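You operate a simulated robot arm through the tools that you are given. There is no shell and no other tool. Be economical: measure what you need, move in short steps, check, and stop when the job is done.

Carry out the task below with a simulated robot arm. There is one attempt and no reset: what you move stays moved.

TASK
Take the cream rag and leave it in the big tray. Push the tape drawer shut. Stack the pot that says "paste" from the vise table on top of the pot labelled "grease". Take the brown ticket on the bench and put it away on the back of the reel bench. Take the black chock on the bench and put it away on the shelf under the low bench. Any order will do. Set down upright: black chock.

Only the result counts: the job must be done as asked and must still hold three seconds after the hand-in. Knocking over, shifting, dropping, spilling or breaking anything else fails it.

THE ROBOT
A 7-joint arm with a two-finger parallel gripper on a trunk, on a base that drives. Base frame: it is fixed to the floor where the robot stands at the start and does not move with it; the origin is under the middle of the robot, x ahead of it, y to its left, z up. Lengths are in mm, angles in rad, forces in N, time in s.
Its first joint turns from -2.897 to 2.897 rad. Places, roughly: back of the reel bench (18x113 cm) [-4280, -5720, 900]; big tray (39x22x5 cm) [-2500, -300, 800]; black chock (15x9x13 cm) [-5100, 2100, 900]; brown ticket [-5000, 1750, 750]; cream pot, orange pot [1500, -1500, 750]; cream rag (8x5x4 cm) [1100, 0, 900]; shelf under the low bench [-6800, -4200, 200]; tape drawer [800, -400, 400]. Payload 3.43 kg.
The tool frame sits at the grasp point between the pads (the TCP): z along the fingers, y along the line on which they close. The tips reach 30 mm beyond it. The gripper opens to 94 mm. The fingers are 28 mm wide and 10 mm thick; the gripper's body (50 by 96 mm) begins 55 mm behind the TCP.
Orientation is that of the tool frame in the base frame, as [roll, pitch, yaw] about the fixed x, y, z axes, in that order (R = Rz(yaw) Ry(pitch) Rx(roll)). With the fingers straight down and closing along the base's y, the tool's x points along the base's -x, its y along +y and its z along -z.

THE INTERFACE
- The arm moves only by the tool move_arm. Its argument "series" is a list of rows, each a list of 3 entries, a list of its own where there are three numbers: the shift along the tool's x, y, z in mm, then the turn, a rotation vector about the tool's x, y, z in rad, then the opening, from 0 (shut) to 1 (fully open). In form: [[[x, y, z], [ax, ay, az], jaw], ...]. A call has 1 to 12 rows; each row shifts and turns the commanded pose from where the row before left it, along the tool's axes as they then stand. Rows are played at 5 a second. More than 50 mm and 0.15 rad between two rows, or a gripper value outside its range, and nothing of the call is played. Where a pose cannot be reached the arm comes as near as it can. A force on the tool above 40 N (or 10 N above the force at the start of the call, whichever is more), or a blocked arm, ends the call early, and 0.2 s more pass. The fingers move at their own pace (about 45 mm/s each) and stop on an object; they squeeze with about 30 N. The grip force told is the motor's: it shows also when the fingers shut on nothing. Time passes only in rows, and 0.2 s behind the last, so rows that do not move let the fingers close. It gives the time, the measured TCP pose, the force on the tool (base axes), the opening and the grip force at its end, in the units of the frame above (readings bear some noise), with the torque about the TCP (base axes, N m) and any sound that the robot's microphone picked up, and new pictures: "views" is both (left out), scene, wrist or none.
- Cameras (640 x 400 px; columns grow to the right, rows downward): "scene" is now at [466.9, 122.7, 1052.9]; the picture's right is [-0.90, -0.44, 0.00], its down [-0.29, 0.60, -0.75] and it looks along [0.33, -0.67, -0.66] (base axes); focal length 214 px, centre (320, 200). "wrist" rides on the gripper at [76, 14, -103] in the tool frame; the picture's right is [-0.18, 0.98, 0.00], its down [-0.75, -0.14, -0.64] and it looks along [-0.63, -0.12, 0.77] (tool axes); focal length 243 px, centre (320, 200). There is no depth. A picture from a camera that has moved, and an enlarged one, comes with that camera's place and axes in the base frame and with its lens. The place of the scene camera against the robot may be out by one fixed shift of up to 18 mm in any direction.
- raise_lower(by): slides the trunk up (or, below 0, down) by that many mm; the arm and the scene camera ride with it, the base frame stays. It gives what a move gives, with no picture.
- roll_base(legs): drives the robot by 1 to 6 legs, each [ahead, left, turn to the left] in mm, mm and rad, along the robot's own axes; the way and the turn of a leg run together, so that a leg with both is an arc; at most 1500 mm and 3.142 rad a leg. The arm and the cameras ride along, it lands a little off, and it stops where it bumps. It gives what a move gives, and a new picture of the scene camera.
- head_to(pan, tilt): turns the head with the scene camera to pan (to the left, within 1.798 rad either way) and tilt (down, from -0.506 to 1.204), counted from straight ahead of the robot. It gives what a move gives, and a new picture of the scene camera.
- close_up(camera, box): a new picture of the part [left, top, right, bottom] of that camera's present view, enlarged. No time passes.
- job_done(): hands the job in; it is judged then, once.

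Go step by step. Nothing tells you exact positions but the pictures and the camera data: compare them with the known pose of the tool, close in by small moves and look again before you grip or let go. The budget is 165 turns and 260 pictures, counting those below and the enlarged ones. Unless the task says otherwise, let go and move clear before handing in.

The tools are called after "Call:" by a JSON object that holds its "name" and its "arguments". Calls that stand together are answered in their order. move_arm: Moves the arm, as the interface text tells. Its arguments: {"type":"object","properties":{"series":{"type":"array"},"views":{"type":"string","enum":["both","scene","wrist","none"]}},"required":["series"]} The other tools are called the same way: raise_lower (by) slides the trunk up or down; roll_base (legs) drives the base; head_to (pan, tilt) turns the head that bears the scene camera; close_up (camera, box) takes an enlarged picture of a part of a camera's view; job_done () hands the job in.

At the start:

```text
t: 0.0
ee_pos: [390.3, -381.0, 1117.0]
orientation: [3.129, 0.013, -3.141]
ft_force: [-0.2, 0.7, 0.4]
ft_torque: [0.0, 0.02, 0.03]
grip_width: 94.2
finger_force: 0.0
trunk travel left (down, up): [-129.0, 481.0]
robot x, y, heading: [3.5, 2.3, 0.004]
head pan, tilt: [-1.115, 0.726]
```

scene: 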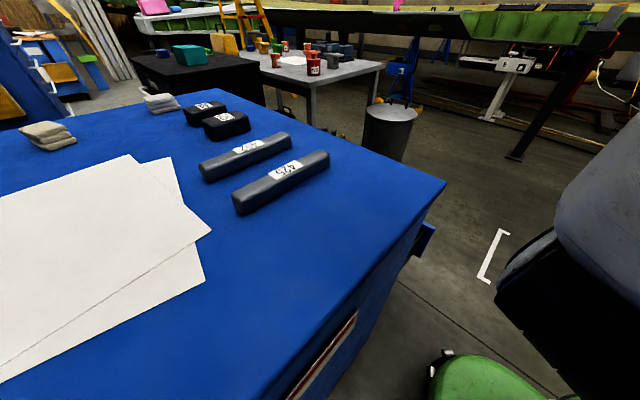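
wrist: 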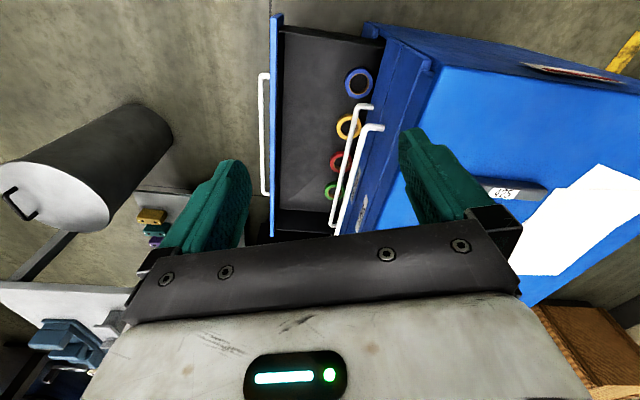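

I see the blue bench ahead with rags on it and an open tape drawer to its right side. I'll look around first, before moving.

Call:
{"name": "head_to", "arguments": {"pan": 0, "tilt": 0.6}}

Call:
{"name": "close_up", "arguments": {"camera": "wrist", "box": [200, 0, 520, 260]}}

```text
t: 1.3
ee_pos: [390.0, -382.4, 1113.6]
orientation: [3.128, 0.018, 3.141]
ft_force: [0.1, 0.0, 0.3]
ft_torque: [-0.01, -0.01, 0.03]
grip_width: 94.2
finger_force: 0.0
trunk travel left (down, up): [-129.0, 481.0]
robot x, y, heading: [-4.0, 2.0, 0.002]
head pan, tilt: [0.0, 0.6]
camera scene: at [518.4, 198.0, 1063.7], right [0.0, -1.0, 0.0], down [-0.57, 0.0, -0.82], along [0.82, 0.0, -0.57], focal length 214 px, centre (320, 200)
```

scene: 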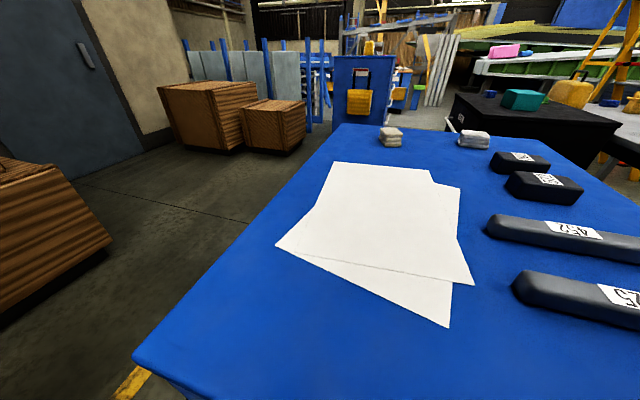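

```text
1.54 times, centred on (360, 130) of wrist
camera zoom: at [312.7, -371.0, 1215.6], right [0.18, 0.98, 0.02], down [0.74, -0.15, 0.65], along [0.64, -0.11, -0.76], focal length 373 px, centre (258, 308)
```

zoom: 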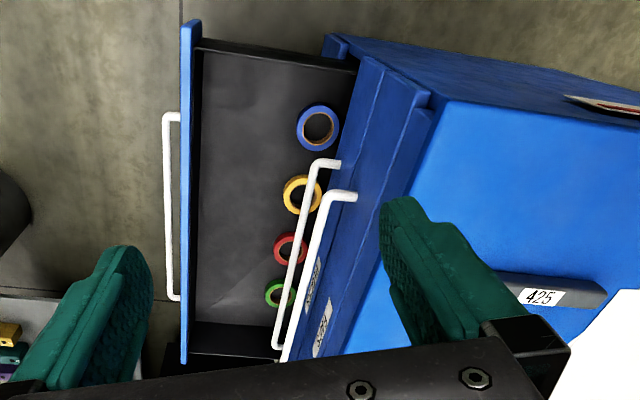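

Two light rags stand on the far end of the bench; I need to tell which is cream. I'll zoom in.

Call:
{"name": "close_up", "arguments": {"camera": "scene", "box": [360, 110, 520, 210]}}

Call:
{"name": "close_up", "arguments": {"camera": "scene", "box": [440, 0, 640, 125]}}

```text
4.00 times, centred on (440, 160) of scene
camera zoom: at [518.4, 198.0, 1063.7], right [0.0, -1.0, 0.0], down [-0.57, 0.0, -0.82], along [0.82, 0.0, -0.57], focal length 858 px, centre (-160, 360)
```

zoom: 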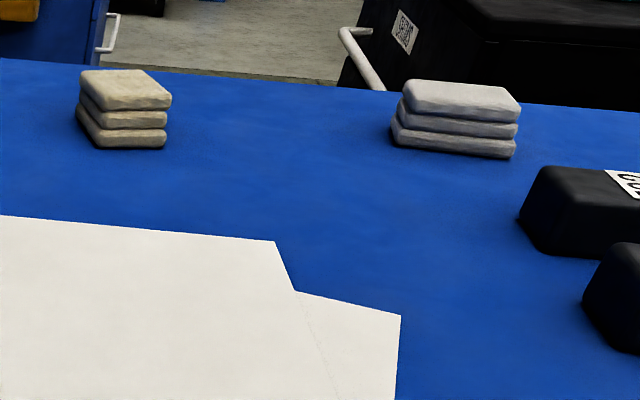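

```text
3.20 times, centred on (540, 62) of scene
camera zoom: at [518.4, 198.0, 1063.7], right [0.0, -1.0, 0.0], down [-0.57, 0.0, -0.82], along [0.82, 0.0, -0.57], focal length 686 px, centre (-384, 640)
```

zoom: 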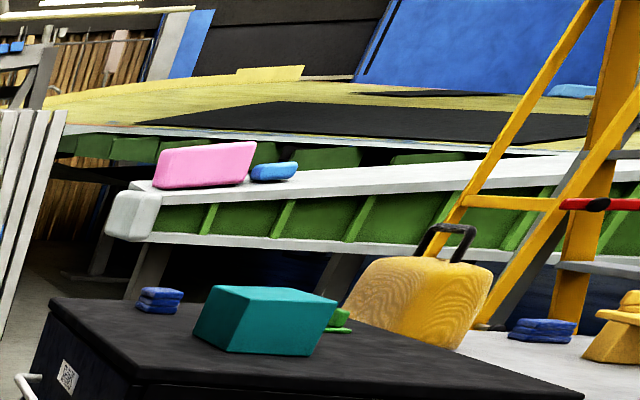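

The left one is the cream rag; the bench is turned about -0.34 rad. I'll do the drawer first: drive to its side and look.

Call:
{"name": "roll_base", "arguments": {"legs": [[0, -900, 0]]}}

Call:
{"name": "head_to", "arguments": {"pan": 0.4, "tilt": 0.75}}

Call:
{"name": "head_to", "arguments": {"pan": -0.5, "tilt": 0.6}}

```text
t: 6.1
ee_pos: [410.1, -1274.6, 1114.7]
orientation: [3.127, 0.017, -3.115]
ft_force: [-0.2, -0.5, -1.3]
ft_torque: [-0.03, 0.02, 0.02]
grip_width: 93.9
finger_force: 0.0
trunk travel left (down, up): [-129.0, 481.0]
robot x, y, heading: [6.2, -903.4, 0.027]
head pan, tilt: [0.0, 0.6]
camera scene: at [524.7, -692.1, 1063.7], right [0.03, -1.0, 0.0], down [-0.56, -0.01, -0.83], along [0.82, 0.02, -0.56], focal length 214 px, centre (320, 200)
```

scene: 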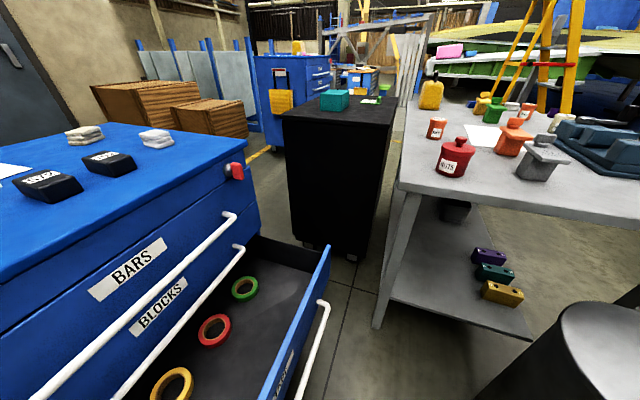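

```text
t: 7.0
ee_pos: [409.9, -1275.6, 1113.8]
orientation: [3.126, 0.019, -3.117]
ft_force: [-0.1, 0.7, 0.2]
ft_torque: [0.01, 0.02, 0.03]
grip_width: 93.9
finger_force: 0.0
trunk travel left (down, up): [-129.0, 481.0]
robot x, y, heading: [14.5, -903.4, 0.021]
head pan, tilt: [0.4, 0.75]
camera scene: at [511.9, -660.2, 1050.9], right [0.41, -0.91, 0.0], down [-0.62, -0.28, -0.73], along [0.67, 0.3, -0.68], focal length 214 px, centre (320, 200)
```

scene: 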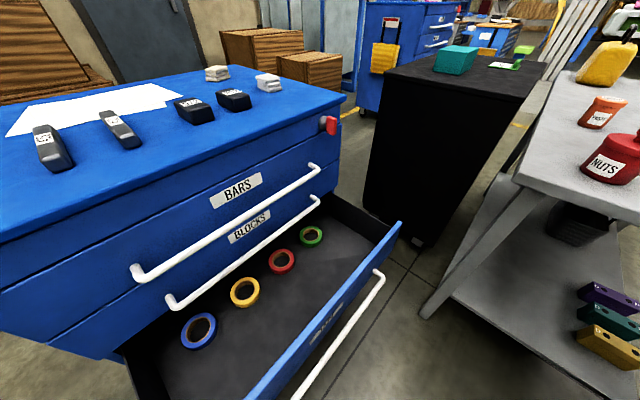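

```text
t: 8.2
ee_pos: [410.1, -1275.5, 1114.8]
orientation: [3.126, 0.018, -3.117]
ft_force: [-0.1, 0.1, -0.8]
ft_torque: [-0.01, 0.03, 0.02]
grip_width: 93.8
finger_force: 0.1
trunk travel left (down, up): [-129.0, 481.0]
robot x, y, heading: [12.0, -905.6, 0.026]
head pan, tilt: [-0.499, 0.6]
camera scene: at [515.0, -734.6, 1063.7], right [-0.46, -0.89, 0.0], down [-0.5, 0.26, -0.82], along [0.73, -0.38, -0.57], focal length 214 px, centre (320, 200)
```

scene: 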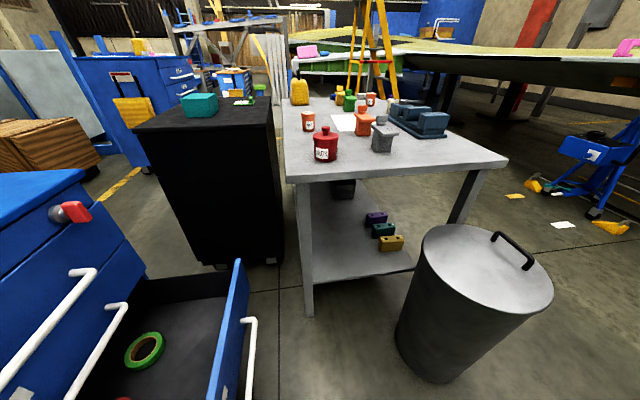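

The open drawer's front is about 240 mm out, top edge near z 480, with a bin nearby. I'll step to about (250, -900), turn left to face it, and lower the trunk.

Call:
{"name": "roll_base", "arguments": {"legs": [[230, 0, 0], [0, 0, 0.97]]}}

Call:
{"name": "raise_lower", "arguments": {"by": -125}}

Call:
{"name": "head_to", "arguments": {"pan": -0.3, "tilt": 0.95}}

```text
t: 12.4
ee_pos: [775.0, -767.8, 1113.5]
orientation: [3.126, 0.017, -2.127]
ft_force: [-0.3, 0.0, -0.4]
ft_torque: [0.02, -0.03, -0.03]
grip_width: 94.0
finger_force: 0.2
trunk travel left (down, up): [-129.0, 481.0]
robot x, y, heading: [249.8, -898.6, 1.012]
head pan, tilt: [-0.499, 0.6]
camera scene: at [377.5, -371.3, 1063.7], right [0.49, -0.87, 0.0], down [-0.49, -0.28, -0.83], along [0.72, 0.41, -0.56], focal length 214 px, centre (320, 200)
```

scene: 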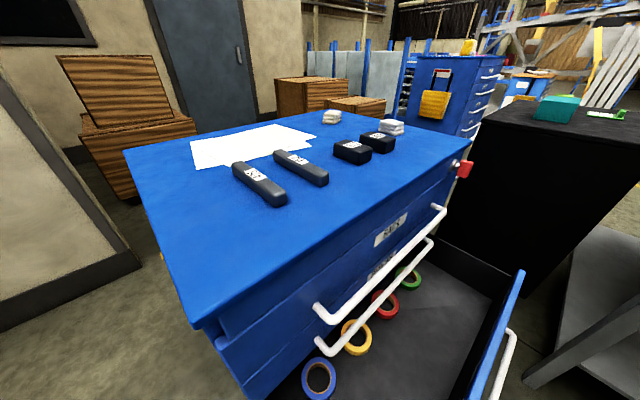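

```text
t: 13.9
ee_pos: [775.8, -767.4, 989.3]
orientation: [3.127, 0.016, -2.128]
ft_force: [-0.2, 0.3, 0.1]
ft_torque: [-0.01, -0.04, 0.01]
grip_width: 94.0
finger_force: 0.0
trunk travel left (down, up): [-4.0, 606.0]
robot x, y, heading: [245.9, -894.7, 1.013]
head pan, tilt: [-0.499, 0.6]
```

```text
t: 14.8
ee_pos: [774.8, -767.0, 989.1]
orientation: [3.127, 0.017, -2.129]
ft_force: [0.4, 0.3, 0.4]
ft_torque: [0.01, 0.02, -0.02]
grip_width: 93.9
finger_force: 0.1
trunk travel left (down, up): [-4.0, 606.0]
robot x, y, heading: [245.9, -897.6, 1.018]
head pan, tilt: [-0.3, 0.949]
camera scene: at [355.6, -367.2, 910.4], right [0.65, -0.76, 0.0], down [-0.61, -0.53, -0.58], along [0.44, 0.38, -0.81], focal length 214 px, centre (320, 200)
```

scene: 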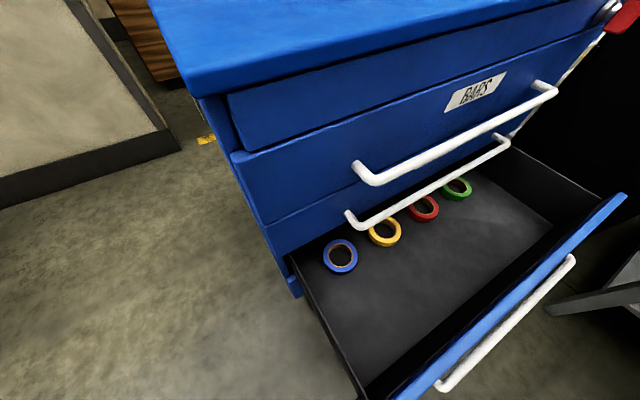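

I have the drawer front line from about (392,-489) to (1100,-740) at z 480. I'll close the fingers and level the tool to point along the drawer's closing direction.

Call:
{"name": "move_arm", "arguments": {"series": [[[0, 0, 0], [0, 0, -0.109], 0], [[0, 0, 0], [0, 0, -0.109], 0], [[0, 0, 30], [0, -0.15, 0], 0], [[0, 0, 30], [0, -0.15, 0], 0], [[0, 0, 30], [0, -0.15, 0], 0], [[0, 0, 30], [0, -0.15, 0], 0], [[0, 0, 20], [0, -0.15, 0], 0], [[0, 0, 0], [0, -0.15, 0], 0], [[0, 0, 0], [0, -0.15, 0], 0], [[0, 0, 0], [0, -0.15, 0], 0], [[0, 0, 0], [0, -0.15, 0], 0], [[0, 0, 0], [0, -0.15, 0], 0]], "views": "scene"}}

```text
t: 17.4
ee_pos: [786.8, -728.7, 858.3]
orientation: [2.911, 1.52, -2.141]
ft_force: [0.0, 0.6, -0.2]
ft_torque: [-0.01, -0.02, 0.02]
grip_width: 0.0
finger_force: 29.7
trunk travel left (down, up): [-4.0, 606.0]
robot x, y, heading: [245.3, -894.4, 1.013]
head pan, tilt: [-0.3, 0.949]
camera scene: at [355.6, -367.3, 910.4], right [0.65, -0.76, 0.0], down [-0.61, -0.53, -0.58], along [0.44, 0.38, -0.81], focal length 214 px, centre (320, 200)
```

scene: 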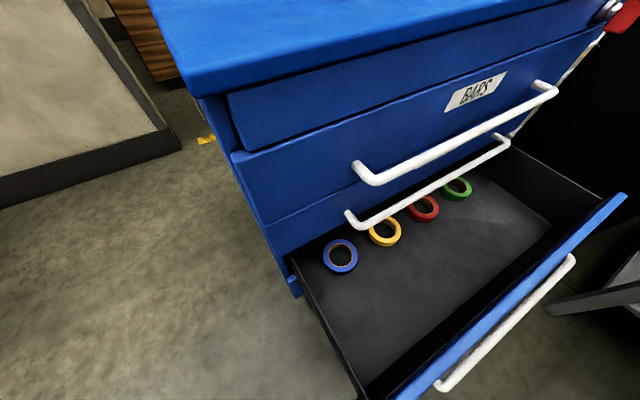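

The tool is level, pointing along the closing direction. Next I lower it to the front's height, standing off from the face.

Call:
{"name": "move_arm", "arguments": {"series": [[[47, 17, -4], [0, 0, 0], 0], [[47, 17, -4], [0, 0, 0], 0], [[47, 17, -4], [0, 0, 0], 0], [[47, 17, -4], [0, 0, 0], 0], [[47, 17, -4], [0, 0, 0], 0], [[47, 17, -4], [0, 0, 0], 0], [[47, 17, -4], [0, 0, 0], 0], [[47, 17, -4], [0, 0, 0], 0], [[47, 17, -4], [0, 0, 0], 0]]}}

```text
refused: row 1 steps farther than a row can; nothing moved
```

The step was too long; same path in shorter steps.

Call:
{"name": "move_arm", "arguments": {"series": [[[43, 15, -4], [0, 0, 0], 0], [[43, 15, -4], [0, 0, 0], 0], [[43, 15, -4], [0, 0, 0], 0], [[43, 15, -4], [0, 0, 0], 0], [[43, 15, -4], [0, 0, 0], 0], [[43, 15, -4], [0, 0, 0], 0], [[43, 15, -4], [0, 0, 0], 0], [[43, 15, -4], [0, 0, 0], 0], [[43, 15, -4], [0, 0, 0], 0], [[43, 15, 0], [0, 0, 0], 0]]}}

```text
t: 19.6
ee_pos: [733.8, -761.8, 477.8]
orientation: [2.929, 1.521, -2.123]
ft_force: [0.1, 0.3, -0.1]
ft_torque: [-0.02, 0.05, -0.02]
grip_width: 0.0
finger_force: 30.3
out of reach, approached as far as the arm can: row 7, 8, 9, 10
trunk travel left (down, up): [-4.0, 606.0]
robot x, y, heading: [247.1, -896.9, 1.011]
head pan, tilt: [-0.3, 0.949]
camera scene: at [355.4, -367.2, 910.3], right [0.65, -0.76, 0.0], down [-0.61, -0.53, -0.58], along [0.44, 0.38, -0.81], focal length 214 px, centre (320, 200)
camera wrist: at [684.4, -858.1, 406.8], right [-0.92, 0.34, 0.19], down [-0.06, -0.62, 0.78], along [0.38, 0.71, 0.59], focal length 243 px, centre (320, 200)
```

scene: 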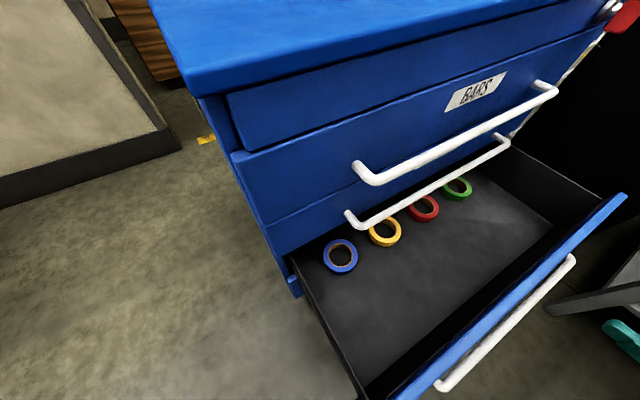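
wrist: 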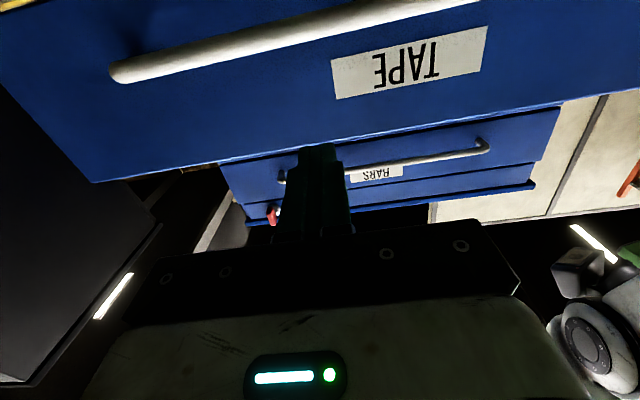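

The hand is in front of the drawer's centre, about 110 mm off its face, between the label and the top edge. I tilt slightly down and approach.

Call:
{"name": "move_arm", "arguments": {"series": [[[0, 0, 30], [0, 0.1, 0], 0], [[0, 0, 30], [0, 0.1, 0], 0], [[5, 0, 20], [0, 0, 0], 0]], "views": "wrist"}}

```text
t: 20.4
ee_pos: [761.6, -689.1, 461.9]
orientation: [3.098, 1.318, -1.951]
ft_force: [-0.2, 0.6, 1.0]
ft_torque: [0.02, 0.02, -0.01]
grip_width: 0.0
finger_force: 30.7
out of reach, approached as far as the arm can: row 3
trunk travel left (down, up): [-4.0, 606.0]
robot x, y, heading: [242.0, -895.1, 1.017]
head pan, tilt: [-0.3, 0.949]
camera wrist: at [709.5, -797.5, 413.3], right [-0.91, 0.37, 0.19], down [0.0, -0.46, 0.89], along [0.41, 0.81, 0.42], focal length 243 px, centre (320, 200)
```

wrist: 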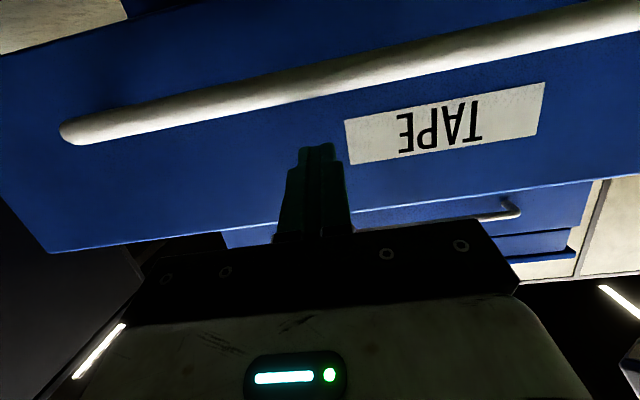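

The fingertip lines up between handle and top edge, next to the TAPE label. Now I push along the closing direction.

Call:
{"name": "move_arm", "arguments": {"series": [[[-6, 0, 25], [0, 0, 0], 0], [[-6, 0, 25], [0, 0, 0], 0], [[-6, 0, 25], [0, 0, 0], 0], [[-6, 0, 25], [0, 0, 0], 0], [[-6, 0, 25], [0, 0, 0], 0], [[-6, 0, 25], [0, 0, 0], 0]]}}

```text
t: 21.8
ee_pos: [811.2, -543.8, 458.9]
orientation: [3.093, 1.319, -1.956]
ft_force: [0.4, 0.5, -0.2]
ft_torque: [0.02, 0.01, 0.04]
grip_width: 0.0
finger_force: 29.6
trunk travel left (down, up): [-4.0, 606.0]
robot x, y, heading: [242.5, -892.4, 1.015]
head pan, tilt: [-0.3, 0.949]
camera scene: at [355.5, -367.2, 910.3], right [0.65, -0.76, 0.0], down [-0.61, -0.53, -0.58], along [0.44, 0.38, -0.81], focal length 214 px, centre (320, 200)
camera wrist: at [759.0, -652.3, 410.5], right [-0.91, 0.37, 0.19], down [0.0, -0.46, 0.89], along [0.42, 0.81, 0.42], focal length 243 px, centre (320, 200)
```

scene: 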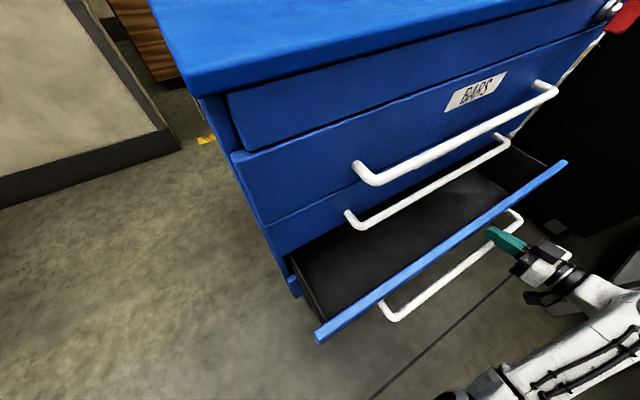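
wrist: 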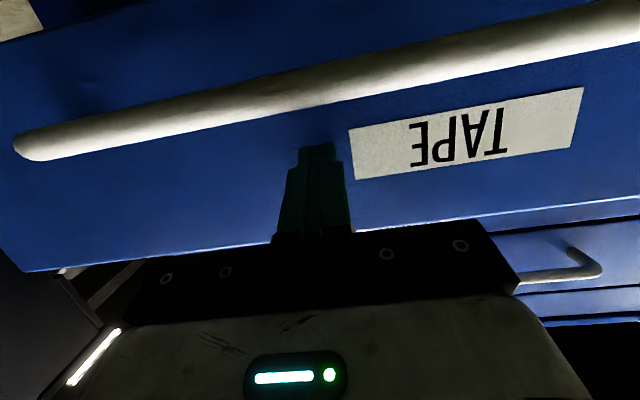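

The drawer is closing smoothly. I continue pushing.

Call:
{"name": "move_arm", "arguments": {"series": [[[-6, 0, 25], [0, 0, 0], 0], [[-6, 0, 25], [0, 0, 0], 0], [[-6, 0, 25], [0, 0, 0], 0], [[-5, 0, 20], [0, 0, 0], 0], [[-5, 0, 20], [0, 0, 0], 0]]}}

```text
t: 23.0
ee_pos: [849.6, -432.5, 457.8]
orientation: [3.092, 1.321, -1.954]
ft_force: [-0.9, 0.0, -0.6]
ft_torque: [0.02, -0.01, 0.01]
grip_width: 0.0
finger_force: 29.7
trunk travel left (down, up): [-4.0, 606.0]
robot x, y, heading: [242.3, -897.6, 1.017]
head pan, tilt: [-0.3, 0.949]
camera scene: at [355.5, -367.1, 910.3], right [0.65, -0.76, 0.0], down [-0.61, -0.53, -0.58], along [0.44, 0.38, -0.81], focal length 214 px, centre (320, 200)
camera wrist: at [797.7, -540.3, 409.7], right [-0.91, 0.37, 0.19], down [0.0, -0.46, 0.89], along [0.41, 0.81, 0.42], focal length 243 px, centre (320, 200)
```

scene: 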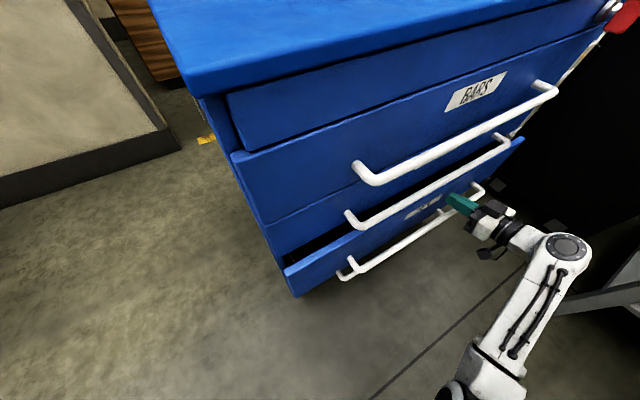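
wrist: 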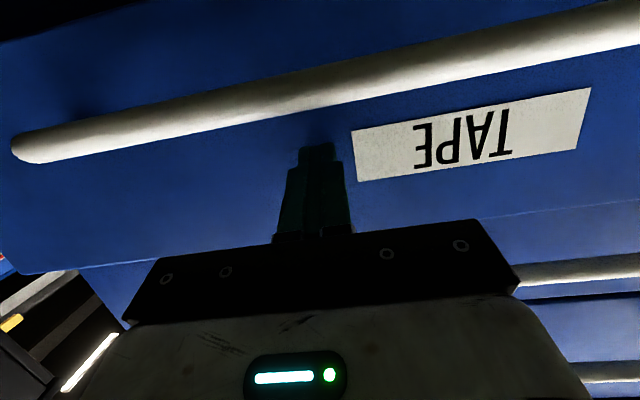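

About 40–50 mm remain. I push in smaller steps until it stops.

Call:
{"name": "move_arm", "arguments": {"series": [[[-3, 0, 12], [0, 0, 0], 0], [[-3, 0, 12], [0, 0, 0], 0], [[-3, 0, 12], [0, 0, 0], 0], [[-2, 0, 8], [0, 0, 0], 0], [[-2, 0, 8], [0, 0, 0], 0], [[-2, 0, 8], [0, 0, 0], 0], [[-2, 0, 8], [0, 0, 0], 0]]}}

```text
t: 24.0
ee_pos: [862.9, -393.3, 456.5]
orientation: [3.093, 1.316, -1.958]
ft_force: [-3.1, -4.4, 1.5]
ft_torque: [0.12, -0.02, 0.12]
grip_width: 0.0
finger_force: 30.5
trunk travel left (down, up): [-4.0, 606.0]
robot x, y, heading: [244.5, -896.2, 1.013]
head pan, tilt: [-0.3, 0.949]
stopped in row 5: the force on the tool passed its limit at 57 N (the readings are from after the stop); the commanded pose is now the measured one
camera scene: at [355.3, -367.6, 910.3], right [0.65, -0.76, 0.0], down [-0.61, -0.53, -0.58], along [0.44, 0.38, -0.81], focal length 214 px, centre (320, 200)
camera wrist: at [810.9, -501.5, 408.9], right [-0.91, 0.37, 0.19], down [0.0, -0.46, 0.89], along [0.42, 0.81, 0.42], focal length 243 px, centre (320, 200)
```

scene: 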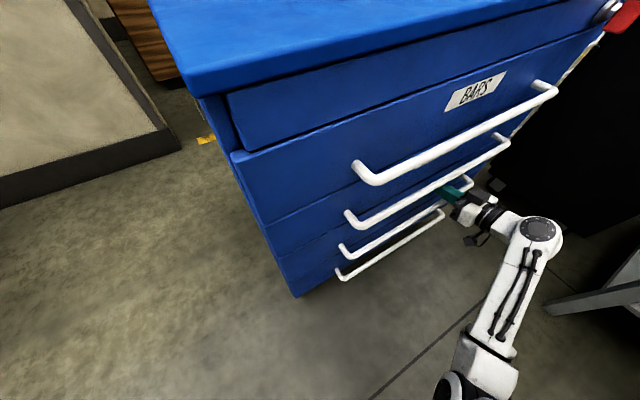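
wrist: 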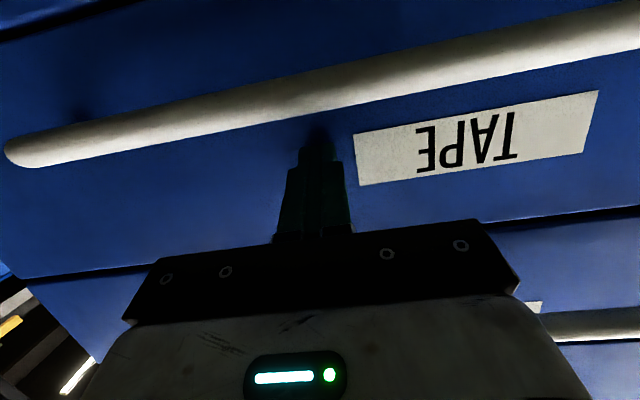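

The drawer hit its stop; a zoom will confirm it is flush.

Call:
{"name": "close_up", "arguments": {"camera": "scene", "box": [220, 130, 540, 330]}}

Call:
{"name": "move_arm", "arguments": {"series": [[[6, 0, -30], [0, 0, 0], 0], [[10, 0, -40], [0, 0, 0], 0], [[10, 0, -40], [0, 0, 0], 0], [[10, 0, -40], [0, 0, 0], 0], [[0, 0, -40], [0, 0, 0], 0], [[-40, 0, -20], [0, 0, 0], 0], [[-45, 0, 0], [0, 0, 0], 0], [[-45, 0, 0], [0, 0, 0], 0], [[-45, 0, 0], [0, 0, 0], 0], [[-45, 0, 0], [0, 0, 0], 0], [[-45, 0, 0], [0, 0, 0], 0], [[-45, 0, 0], [0, 0, 0], 0]], "views": "scene"}}

```text
2.00 times, centred on (380, 230) of scene
camera zoom: at [355.3, -367.6, 910.3], right [0.65, -0.76, 0.0], down [-0.61, -0.53, -0.58], along [0.44, 0.38, -0.81], focal length 429 px, centre (200, 140)
```

zoom: 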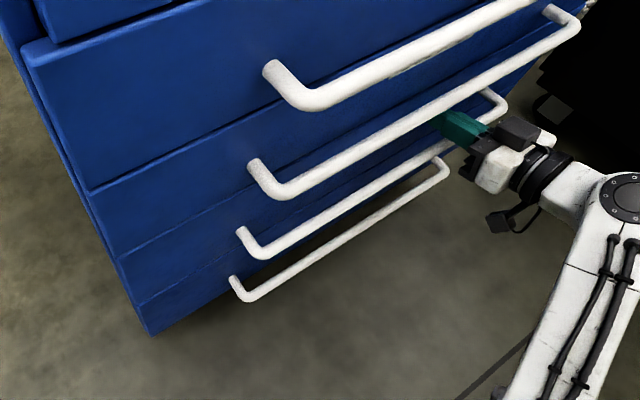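

```text
t: 26.6
ee_pos: [818.3, -516.7, 774.4]
orientation: [3.09, 1.318, -1.962]
ft_force: [-0.1, 0.0, -1.2]
ft_torque: [0.02, -0.01, -0.04]
grip_width: 0.0
finger_force: 29.8
trunk travel left (down, up): [-4.0, 606.0]
robot x, y, heading: [245.1, -895.0, 1.016]
head pan, tilt: [-0.3, 0.949]
camera scene: at [355.3, -367.5, 910.2], right [0.65, -0.76, 0.0], down [-0.61, -0.53, -0.58], along [0.44, 0.38, -0.81], focal length 214 px, centre (320, 200)
```

scene: 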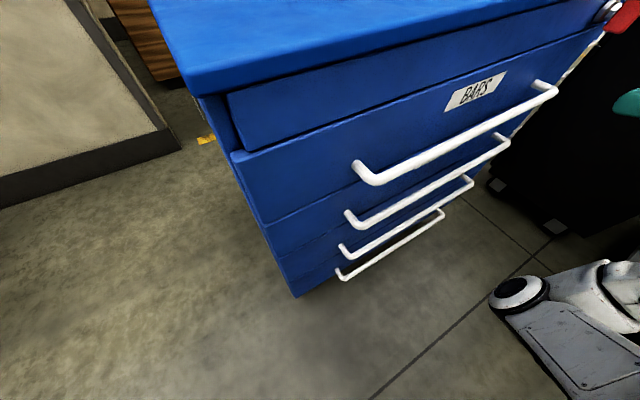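

The drawer is flush. I raise the trunk, turn the tool back to vertical, and look at the pots on the grey table.

Call:
{"name": "raise_lower", "arguments": {"by": 280}}

Call:
{"name": "move_arm", "arguments": {"series": [[[0, 0, -30], [0, 0.15, 0], 1], [[0, 0, -30], [0, 0.15, 0], 1], [[0, 0, 0], [0, 0.15, 0], 1], [[0, 0, 0], [0, 0.15, 0], 1], [[0, 0, 0], [0, 0.15, 0], 1], [[0, 0, 0], [0, 0.15, 0], 1], [[0, 0, 0], [0, 0.15, 0], 1], [[0, 0, 0], [0, 0.15, 0], 1], [[0, 0, 0], [0, 0.1, 0], 1]], "views": "none"}}

Call:
{"name": "head_to", "arguments": {"pan": -1.5, "tilt": 0.5}}

Call:
{"name": "close_up", "arguments": {"camera": "scene", "box": [200, 80, 440, 230]}}

```text
t: 29.4
ee_pos: [818.8, -516.6, 1054.4]
orientation: [3.092, 1.316, -1.959]
ft_force: [-0.1, 0.3, 0.2]
ft_torque: [-0.01, -0.01, -0.04]
grip_width: 0.0
finger_force: 29.6
trunk travel left (down, up): [-284.0, 326.0]
robot x, y, heading: [242.5, -895.6, 1.014]
head pan, tilt: [-0.3, 0.949]
```

```text
t: 31.4
ee_pos: [799.3, -570.7, 1074.0]
orientation: [3.13, 0.015, -1.912]
ft_force: [0.2, -1.3, 0.3]
ft_torque: [-0.04, 0.01, -0.01]
grip_width: 94.2
finger_force: 0.0
trunk travel left (down, up): [-284.0, 326.0]
robot x, y, heading: [241.5, -895.1, 1.017]
head pan, tilt: [-0.3, 0.949]
```

```text
t: 32.8
ee_pos: [800.0, -571.8, 1075.4]
orientation: [3.128, 0.017, -1.909]
ft_force: [0.3, 0.1, -0.1]
ft_torque: [0.0, 0.0, 0.02]
grip_width: 94.1
finger_force: 0.0
trunk travel left (down, up): [-284.0, 326.0]
robot x, y, heading: [247.6, -893.3, 1.015]
head pan, tilt: [-1.499, 0.499]
camera scene: at [381.0, -457.5, 1227.7], right [-0.47, -0.88, 0.0], down [-0.42, 0.22, -0.88], along [0.78, -0.41, -0.48], focal length 214 px, centre (320, 200)
```

scene: 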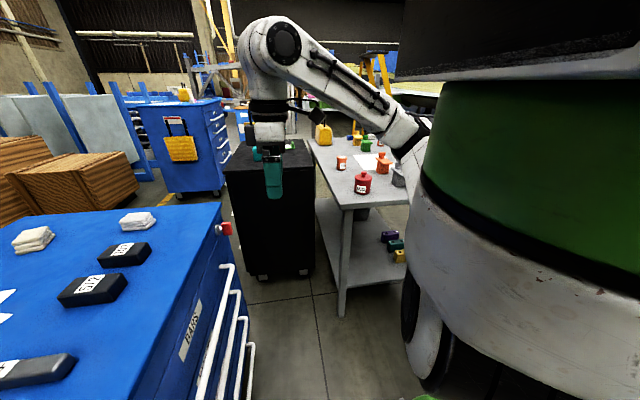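

```text
2.67 times, centred on (320, 155) of scene
camera zoom: at [381.0, -457.5, 1227.7], right [-0.47, -0.88, 0.0], down [-0.42, 0.22, -0.88], along [0.78, -0.41, -0.48], focal length 572 px, centre (320, 320)
```

zoom: 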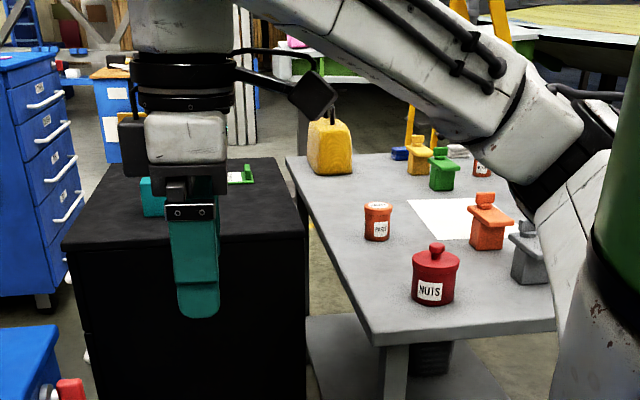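

Labelled pots stand on the grey table. I'll turn toward the table and drive closer to read the labels.

Call:
{"name": "roll_base", "arguments": {"legs": [[0, 0, -1.315], [338, 170, 0]]}}

Call:
{"name": "head_to", "arguments": {"pan": -0.25, "tilt": 0.5}}

Call:
{"name": "close_up", "arguments": {"camera": "scene", "box": [240, 80, 480, 230]}}

```text
t: 38.4
ee_pos: [1085.3, -1259.1, 1074.5]
orientation: [3.13, 0.017, 3.095]
ft_force: [0.4, -0.2, -0.3]
ft_torque: [-0.02, 0.03, 0.01]
grip_width: 94.0
finger_force: 0.0
trunk travel left (down, up): [-284.0, 326.0]
robot x, y, heading: [611.3, -818.0, -0.263]
head pan, tilt: [-1.499, 0.499]
camera scene: at [1060.1, -834.3, 1227.8], right [-0.98, 0.19, 0.0], down [0.09, 0.47, -0.88], along [-0.17, -0.86, -0.48], focal length 214 px, centre (320, 200)
```

scene: 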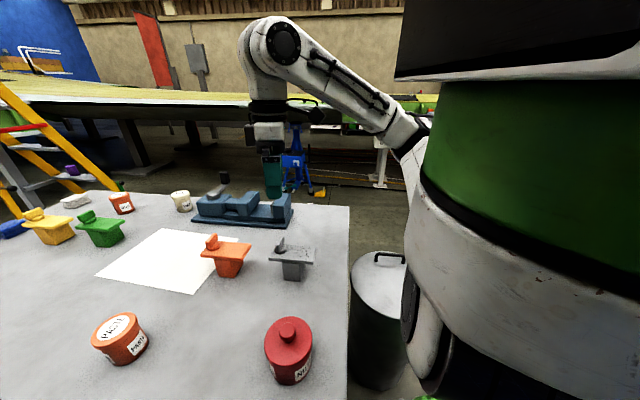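

```text
t: 39.8
ee_pos: [1084.7, -1259.3, 1074.9]
orientation: [3.129, 0.017, 3.097]
ft_force: [0.5, 0.3, 0.3]
ft_torque: [0.01, 0.0, 0.01]
grip_width: 94.0
finger_force: 0.0
trunk travel left (down, up): [-284.0, 326.0]
robot x, y, heading: [610.1, -817.7, -0.265]
head pan, tilt: [-0.25, 0.499]
camera scene: at [1156.7, -789.7, 1227.8], right [-0.49, -0.87, 0.0], down [-0.42, 0.24, -0.88], along [0.76, -0.43, -0.48], focal length 214 px, centre (320, 200)
```

scene: 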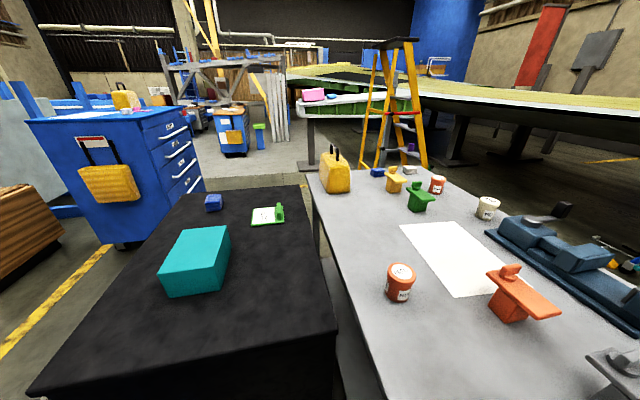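

```text
2.67 times, centred on (360, 155) of scene
camera zoom: at [1156.7, -789.7, 1227.8], right [-0.49, -0.87, 0.0], down [-0.42, 0.24, -0.88], along [0.76, -0.43, -0.48], focal length 572 px, centre (213, 320)
```

zoom: 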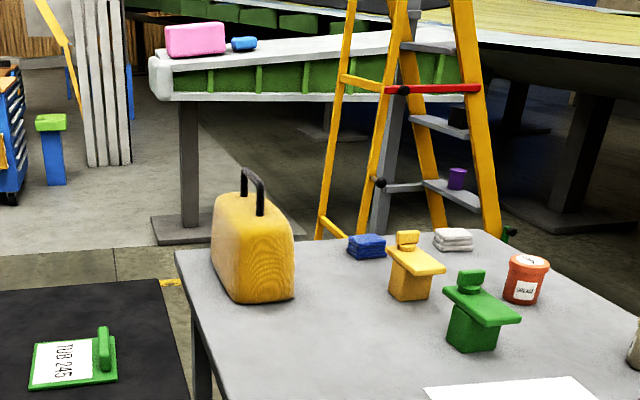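

Three labelled pots are in sight: a near orange one, a far orange one, a cream one. I'll read the labels.

Call:
{"name": "close_up", "arguments": {"camera": "scene", "box": [420, 160, 516, 220]}}

Call:
{"name": "close_up", "arguments": {"camera": "scene", "box": [352, 250, 448, 310]}}

```text
6.67 times, centred on (468, 190) of scene
camera zoom: at [1156.7, -789.7, 1227.8], right [-0.49, -0.87, 0.0], down [-0.42, 0.24, -0.88], along [0.76, -0.43, -0.48], focal length 1430 px, centre (-667, 267)
```

zoom: 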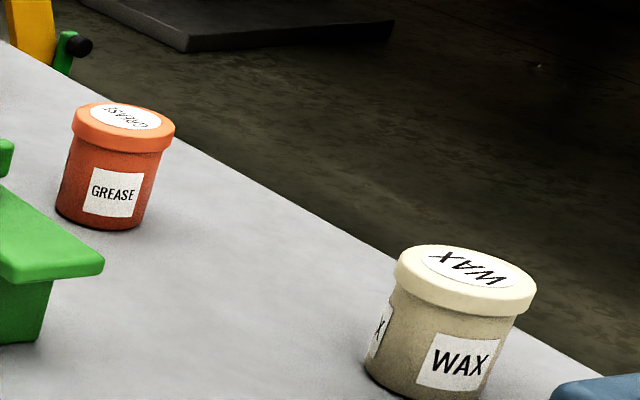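

```text
6.67 times, centred on (400, 280) of scene
camera zoom: at [1156.7, -789.7, 1227.8], right [-0.49, -0.87, 0.0], down [-0.42, 0.24, -0.88], along [0.76, -0.43, -0.48], focal length 1430 px, centre (-213, -333)
```

zoom: 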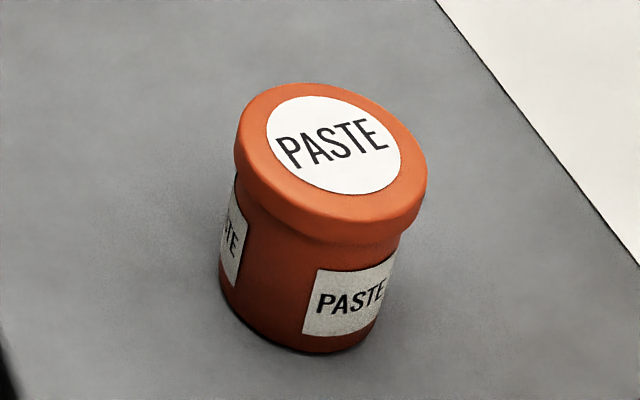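

Paste is the near orange pot at about (1366,-1119, lid z≈848); grease is the far orange at (1675,-1703). I can reach the paste pot from here; I move above it.

Call:
{"name": "move_arm", "arguments": {"series": [[[-39, 22, 0], [0, 0, 0], 1], [[-39, 22, 0], [0, 0, 0], 1], [[-39, 22, 0], [0, 0, 0], 1], [[-39, 22, 0], [0, 0, 0], 1], [[-39, 22, 0], [0, 0, 0], 1], [[-39, 22, 0], [0, 0, 0], 1], [[-39, 22, 0], [0, 0, 0], 1], [[0, 0, 45], [0, 0, 0], 1], [[0, 0, 45], [0, 0, 0], 1]]}}

```text
t: 41.8
ee_pos: [1368.2, -1116.9, 993.7]
orientation: [3.128, 0.018, 3.095]
ft_force: [0.2, 0.5, 0.4]
ft_torque: [0.01, -0.02, -0.02]
grip_width: 94.0
finger_force: 0.1
trunk travel left (down, up): [-284.0, 326.0]
robot x, y, heading: [611.0, -821.9, -0.268]
head pan, tilt: [-0.25, 0.499]
camera scene: at [1156.8, -789.5, 1227.9], right [-0.49, -0.87, 0.0], down [-0.42, 0.23, -0.88], along [0.77, -0.43, -0.48], focal length 214 px, centre (320, 200)
camera wrist: at [1290.6, -1102.2, 1095.2], right [0.23, 0.97, 0.02], down [0.73, -0.18, 0.65], along [0.64, -0.14, -0.76], focal length 243 px, centre (320, 200)
```

scene: 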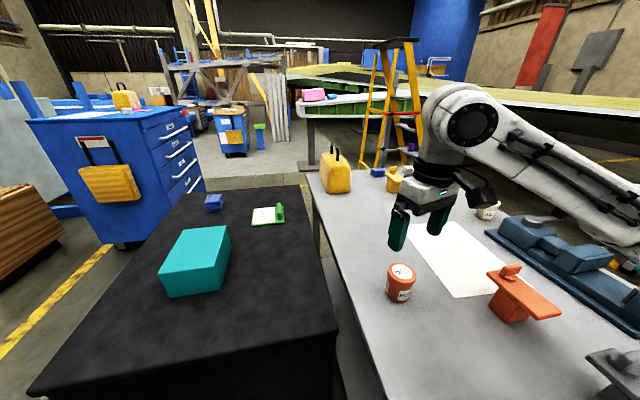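
wrist: 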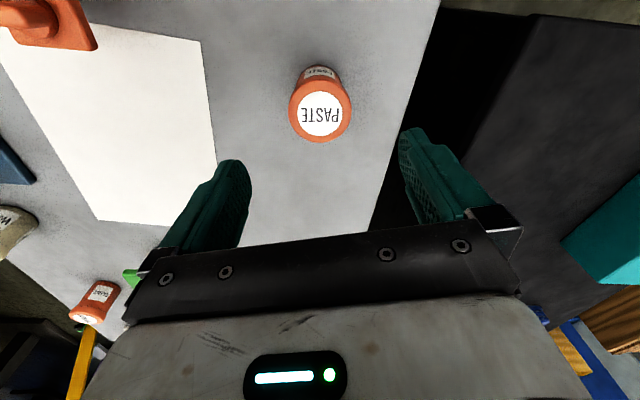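

Wrist view puts the lid at about (1384,-1121). I shift over and descend to just above it.

Call:
{"name": "move_arm", "arguments": {"series": [[[-15, -3, 30], [0, 0, 0], 1], [[0, 0, 35], [0, 0, 0], 1], [[0, 0, 20], [0, 0, 0], 1]], "views": "wrist"}}

```text
t: 42.6
ee_pos: [1382.0, -1120.8, 904.9]
orientation: [3.129, 0.014, 3.095]
ft_force: [0.1, 0.9, -0.7]
ft_torque: [-0.01, 0.02, 0.0]
grip_width: 93.8
finger_force: 0.1
trunk travel left (down, up): [-284.0, 326.0]
robot x, y, heading: [610.2, -821.6, -0.263]
head pan, tilt: [-0.25, 0.499]
camera wrist: at [1306.2, -1105.3, 1006.5], right [0.23, 0.97, 0.02], down [0.74, -0.18, 0.65], along [0.64, -0.14, -0.76], focal length 243 px, centre (320, 200)
```

wrist: 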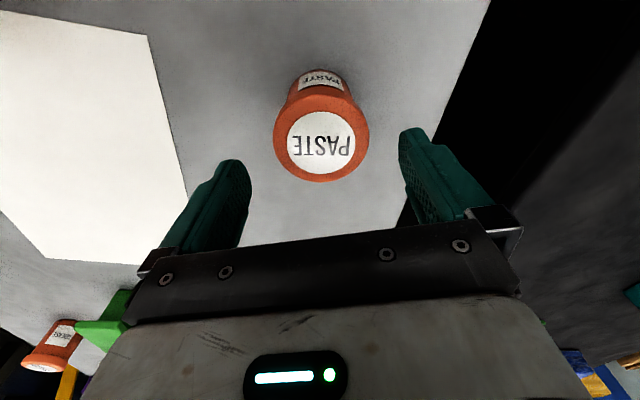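

Two wrist views agree: lid centre (1385,-1122,848). Descend and grip.

Call:
{"name": "move_arm", "arguments": {"series": [[[-3, -1, 30], [0, 0, 0], 1], [[0, 0, 25], [0, 0, 0], 1], [[0, 0, 20], [0, 0, 0], 1], [[0, 0, 0], [0, 0, 0], 0.5], [[0, 0, 0], [0, 0, 0], 0.3], [[0, 0, 0], [0, 0, 0], 0.3], [[0, 0, 0], [0, 0, 0], 0.3]]}}

```text
t: 43.7
ee_pos: [1421.8, -1082.5, 831.1]
orientation: [3.14, 0.016, 3.133]
ft_force: [0.6, -3.4, 2.0]
ft_torque: [0.2, 0.04, 0.03]
grip_width: 54.3
finger_force: 2.3
trunk travel left (down, up): [-284.0, 326.0]
robot x, y, heading: [637.4, -813.2, -0.216]
head pan, tilt: [-0.25, 0.499]
stopped in row 5: the force on the tool passed its limit at 166 N (the readings are from after the stop); the commanded pose is now the measured one
camera scene: at [1180.3, -756.2, 1223.9], right [-0.45, -0.89, 0.0], down [-0.43, 0.22, -0.88], along [0.78, -0.4, -0.48], focal length 214 px, centre (320, 200)
camera wrist: at [1345.7, -1068.9, 931.3], right [0.19, 0.98, 0.0], down [0.74, -0.15, 0.65], along [0.64, -0.12, -0.76], focal length 243 px, centre (320, 200)
```

scene: 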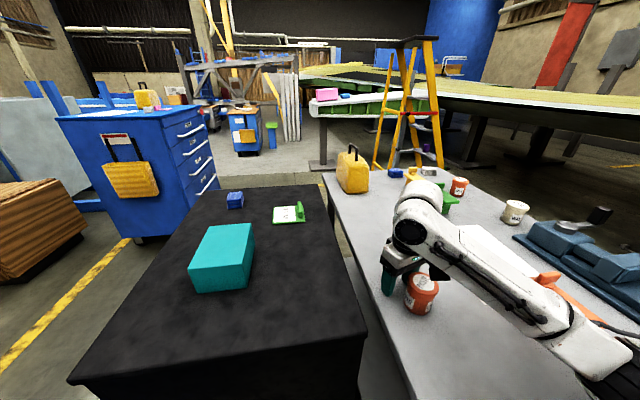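
wrist: 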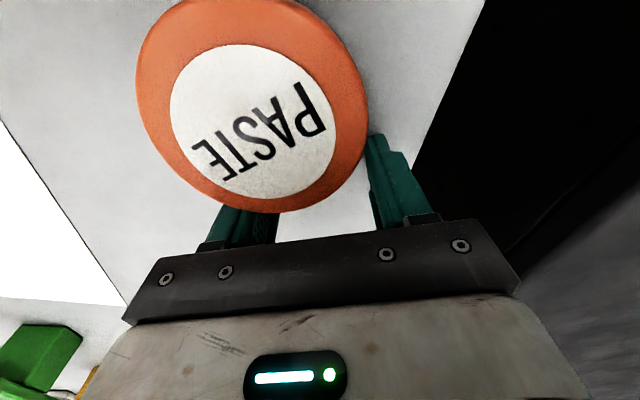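

Something pushed hard (166 N) and the base got shifted ~30 mm; I must see what was touched before moving.

Call:
{"name": "close_up", "arguments": {"camera": "scene", "box": [370, 170, 640, 339]}}

Call:
{"name": "head_to", "arguments": {"pan": -0.9, "tilt": 0.8}}

```text
2.37 times, centred on (505, 254) of scene
camera zoom: at [1180.3, -756.2, 1223.9], right [-0.45, -0.89, 0.0], down [-0.43, 0.22, -0.88], along [0.78, -0.4, -0.48], focal length 508 px, centre (-118, 71)
```

zoom: 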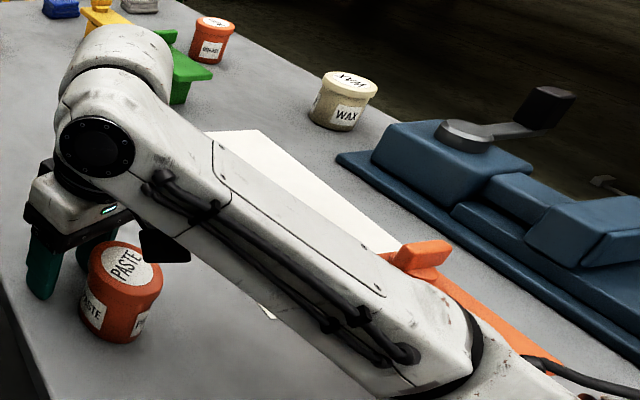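

```text
t: 44.7
ee_pos: [1422.3, -1081.4, 833.0]
orientation: [3.138, 0.015, 3.133]
ft_force: [0.0, -0.3, 0.3]
ft_torque: [0.0, -0.04, 0.02]
grip_width: 28.2
finger_force: 0.1
trunk travel left (down, up): [-284.0, 326.0]
robot x, y, heading: [636.7, -811.4, -0.22]
head pan, tilt: [-0.901, 0.799]
camera scene: at [1133.9, -788.2, 1201.8], right [-0.9, -0.44, 0.0], down [-0.31, 0.64, -0.7], along [0.3, -0.63, -0.72], focal length 214 px, centre (320, 200)
```

scene: 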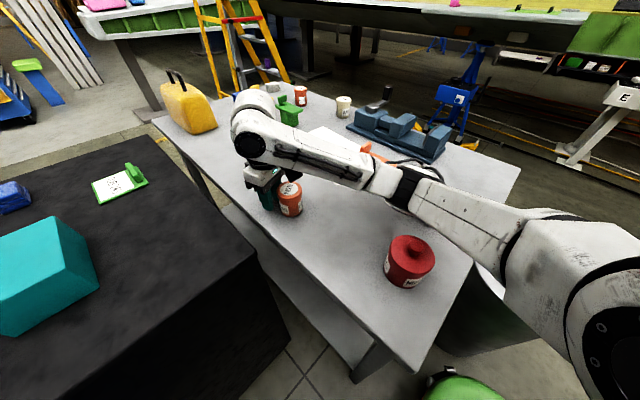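

The forearm's elbow lies low over the table's items. I lift the trunk straight up, which raises both elbow and gripper clear, then inspect.

Call:
{"name": "raise_lower", "arguments": {"by": 250}}

Call:
{"name": "head_to", "arguments": {"pan": -0.9, "tilt": 0.9}}

Call:
{"name": "close_up", "arguments": {"camera": "scene", "box": [200, 60, 520, 260]}}

```text
t: 47.3
ee_pos: [1422.5, -1082.6, 1083.5]
orientation: [3.138, 0.016, 3.133]
ft_force: [-0.6, 0.0, 0.1]
ft_torque: [-0.01, 0.0, -0.02]
grip_width: 28.3
finger_force: 0.1
trunk travel left (down, up): [-534.0, 76.0]
robot x, y, heading: [636.9, -812.2, -0.222]
head pan, tilt: [-0.901, 0.799]
```

```text
t: 48.0
ee_pos: [1422.0, -1081.8, 1083.8]
orientation: [3.138, 0.016, 3.133]
ft_force: [0.8, 0.2, 0.0]
ft_torque: [0.0, -0.05, -0.03]
grip_width: 28.1
finger_force: 0.0
trunk travel left (down, up): [-534.0, 76.0]
robot x, y, heading: [637.6, -812.9, -0.221]
head pan, tilt: [-0.901, 0.901]
camera scene: at [1131.6, -783.6, 1443.9], right [-0.9, -0.44, 0.0], down [-0.34, 0.71, -0.62], along [0.27, -0.56, -0.78], focal length 214 px, centre (320, 200)
```

scene: 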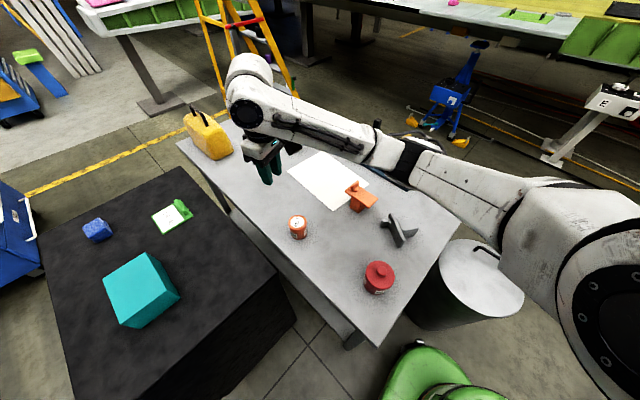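

```text
2.00 times, centred on (360, 160) of scene
camera zoom: at [1131.6, -783.6, 1443.9], right [-0.9, -0.44, 0.0], down [-0.34, 0.71, -0.62], along [0.27, -0.56, -0.78], focal length 429 px, centre (240, 280)
```

zoom: 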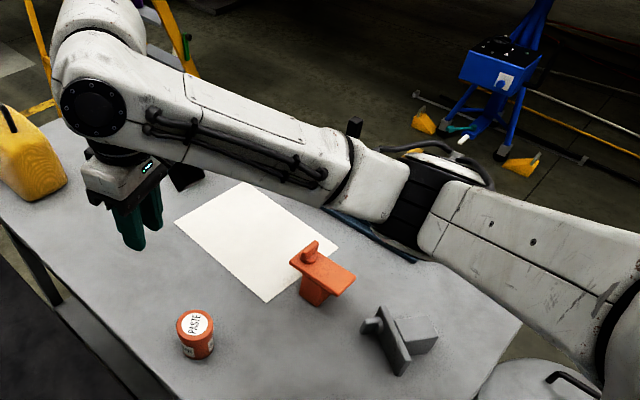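

The grey tool on the table appears tipped over by the elbow. I'll zoom to judge it before deciding how to right it.

Call:
{"name": "close_up", "arguments": {"camera": "scene", "box": [330, 170, 450, 245]}}

```text
5.33 times, centred on (390, 208) of scene
camera zoom: at [1131.6, -783.6, 1443.9], right [-0.9, -0.44, 0.0], down [-0.34, 0.71, -0.62], along [0.27, -0.56, -0.78], focal length 1144 px, centre (-53, 160)
```

zoom: 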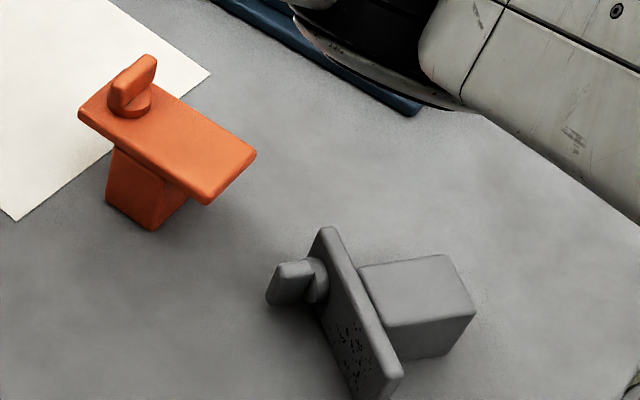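

The grey stamp got knocked over by the elbow; I'll have to set it back (original about (1050,-1258), plate pointing as the orange one's). First I pick the paste pot with the trunk high so the elbow stays clear. Open and view.

Call:
{"name": "move_arm", "arguments": {"series": [[[30, -12, 0], [0, 0, 0], 1], [[22, -3, 40], [0, 0, 0], 1], [[0, 0, 40], [0, 0, 0], 1]]}}

```text
t: 48.8
ee_pos: [1370.6, -1095.2, 1002.9]
orientation: [3.14, 0.015, 3.134]
ft_force: [0.1, -0.2, 0.1]
ft_torque: [-0.02, 0.01, -0.03]
grip_width: 94.0
finger_force: 0.1
trunk travel left (down, up): [-534.0, 76.0]
robot x, y, heading: [635.3, -812.9, -0.222]
head pan, tilt: [-0.901, 0.901]
camera scene: at [1131.6, -783.7, 1444.0], right [-0.9, -0.44, 0.0], down [-0.34, 0.71, -0.62], along [0.27, -0.56, -0.78], focal length 214 px, centre (320, 200)
camera wrist: at [1293.3, -1081.8, 1104.5], right [0.19, 0.98, 0.01], down [0.74, -0.15, 0.65], along [0.64, -0.12, -0.76], focal length 243 px, centre (320, 200)
```

scene: 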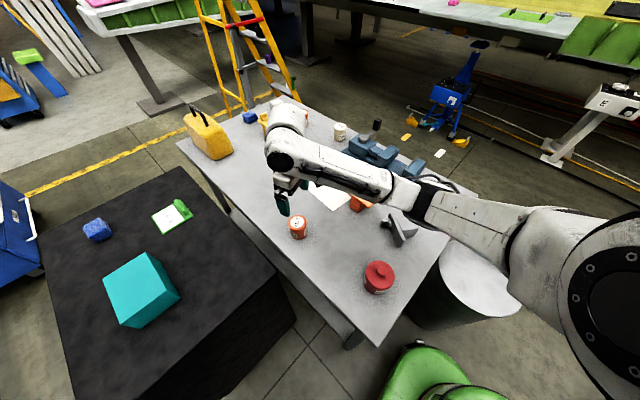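
wrist: 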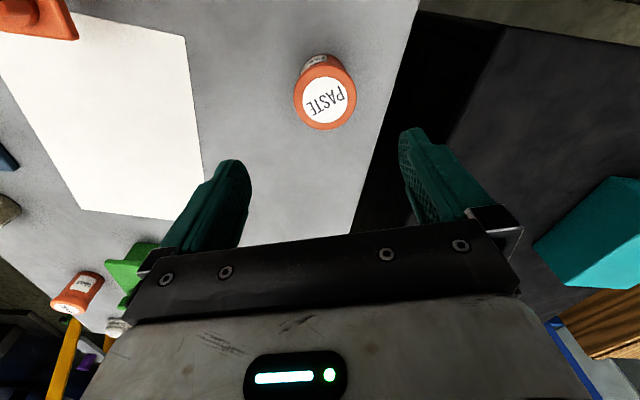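

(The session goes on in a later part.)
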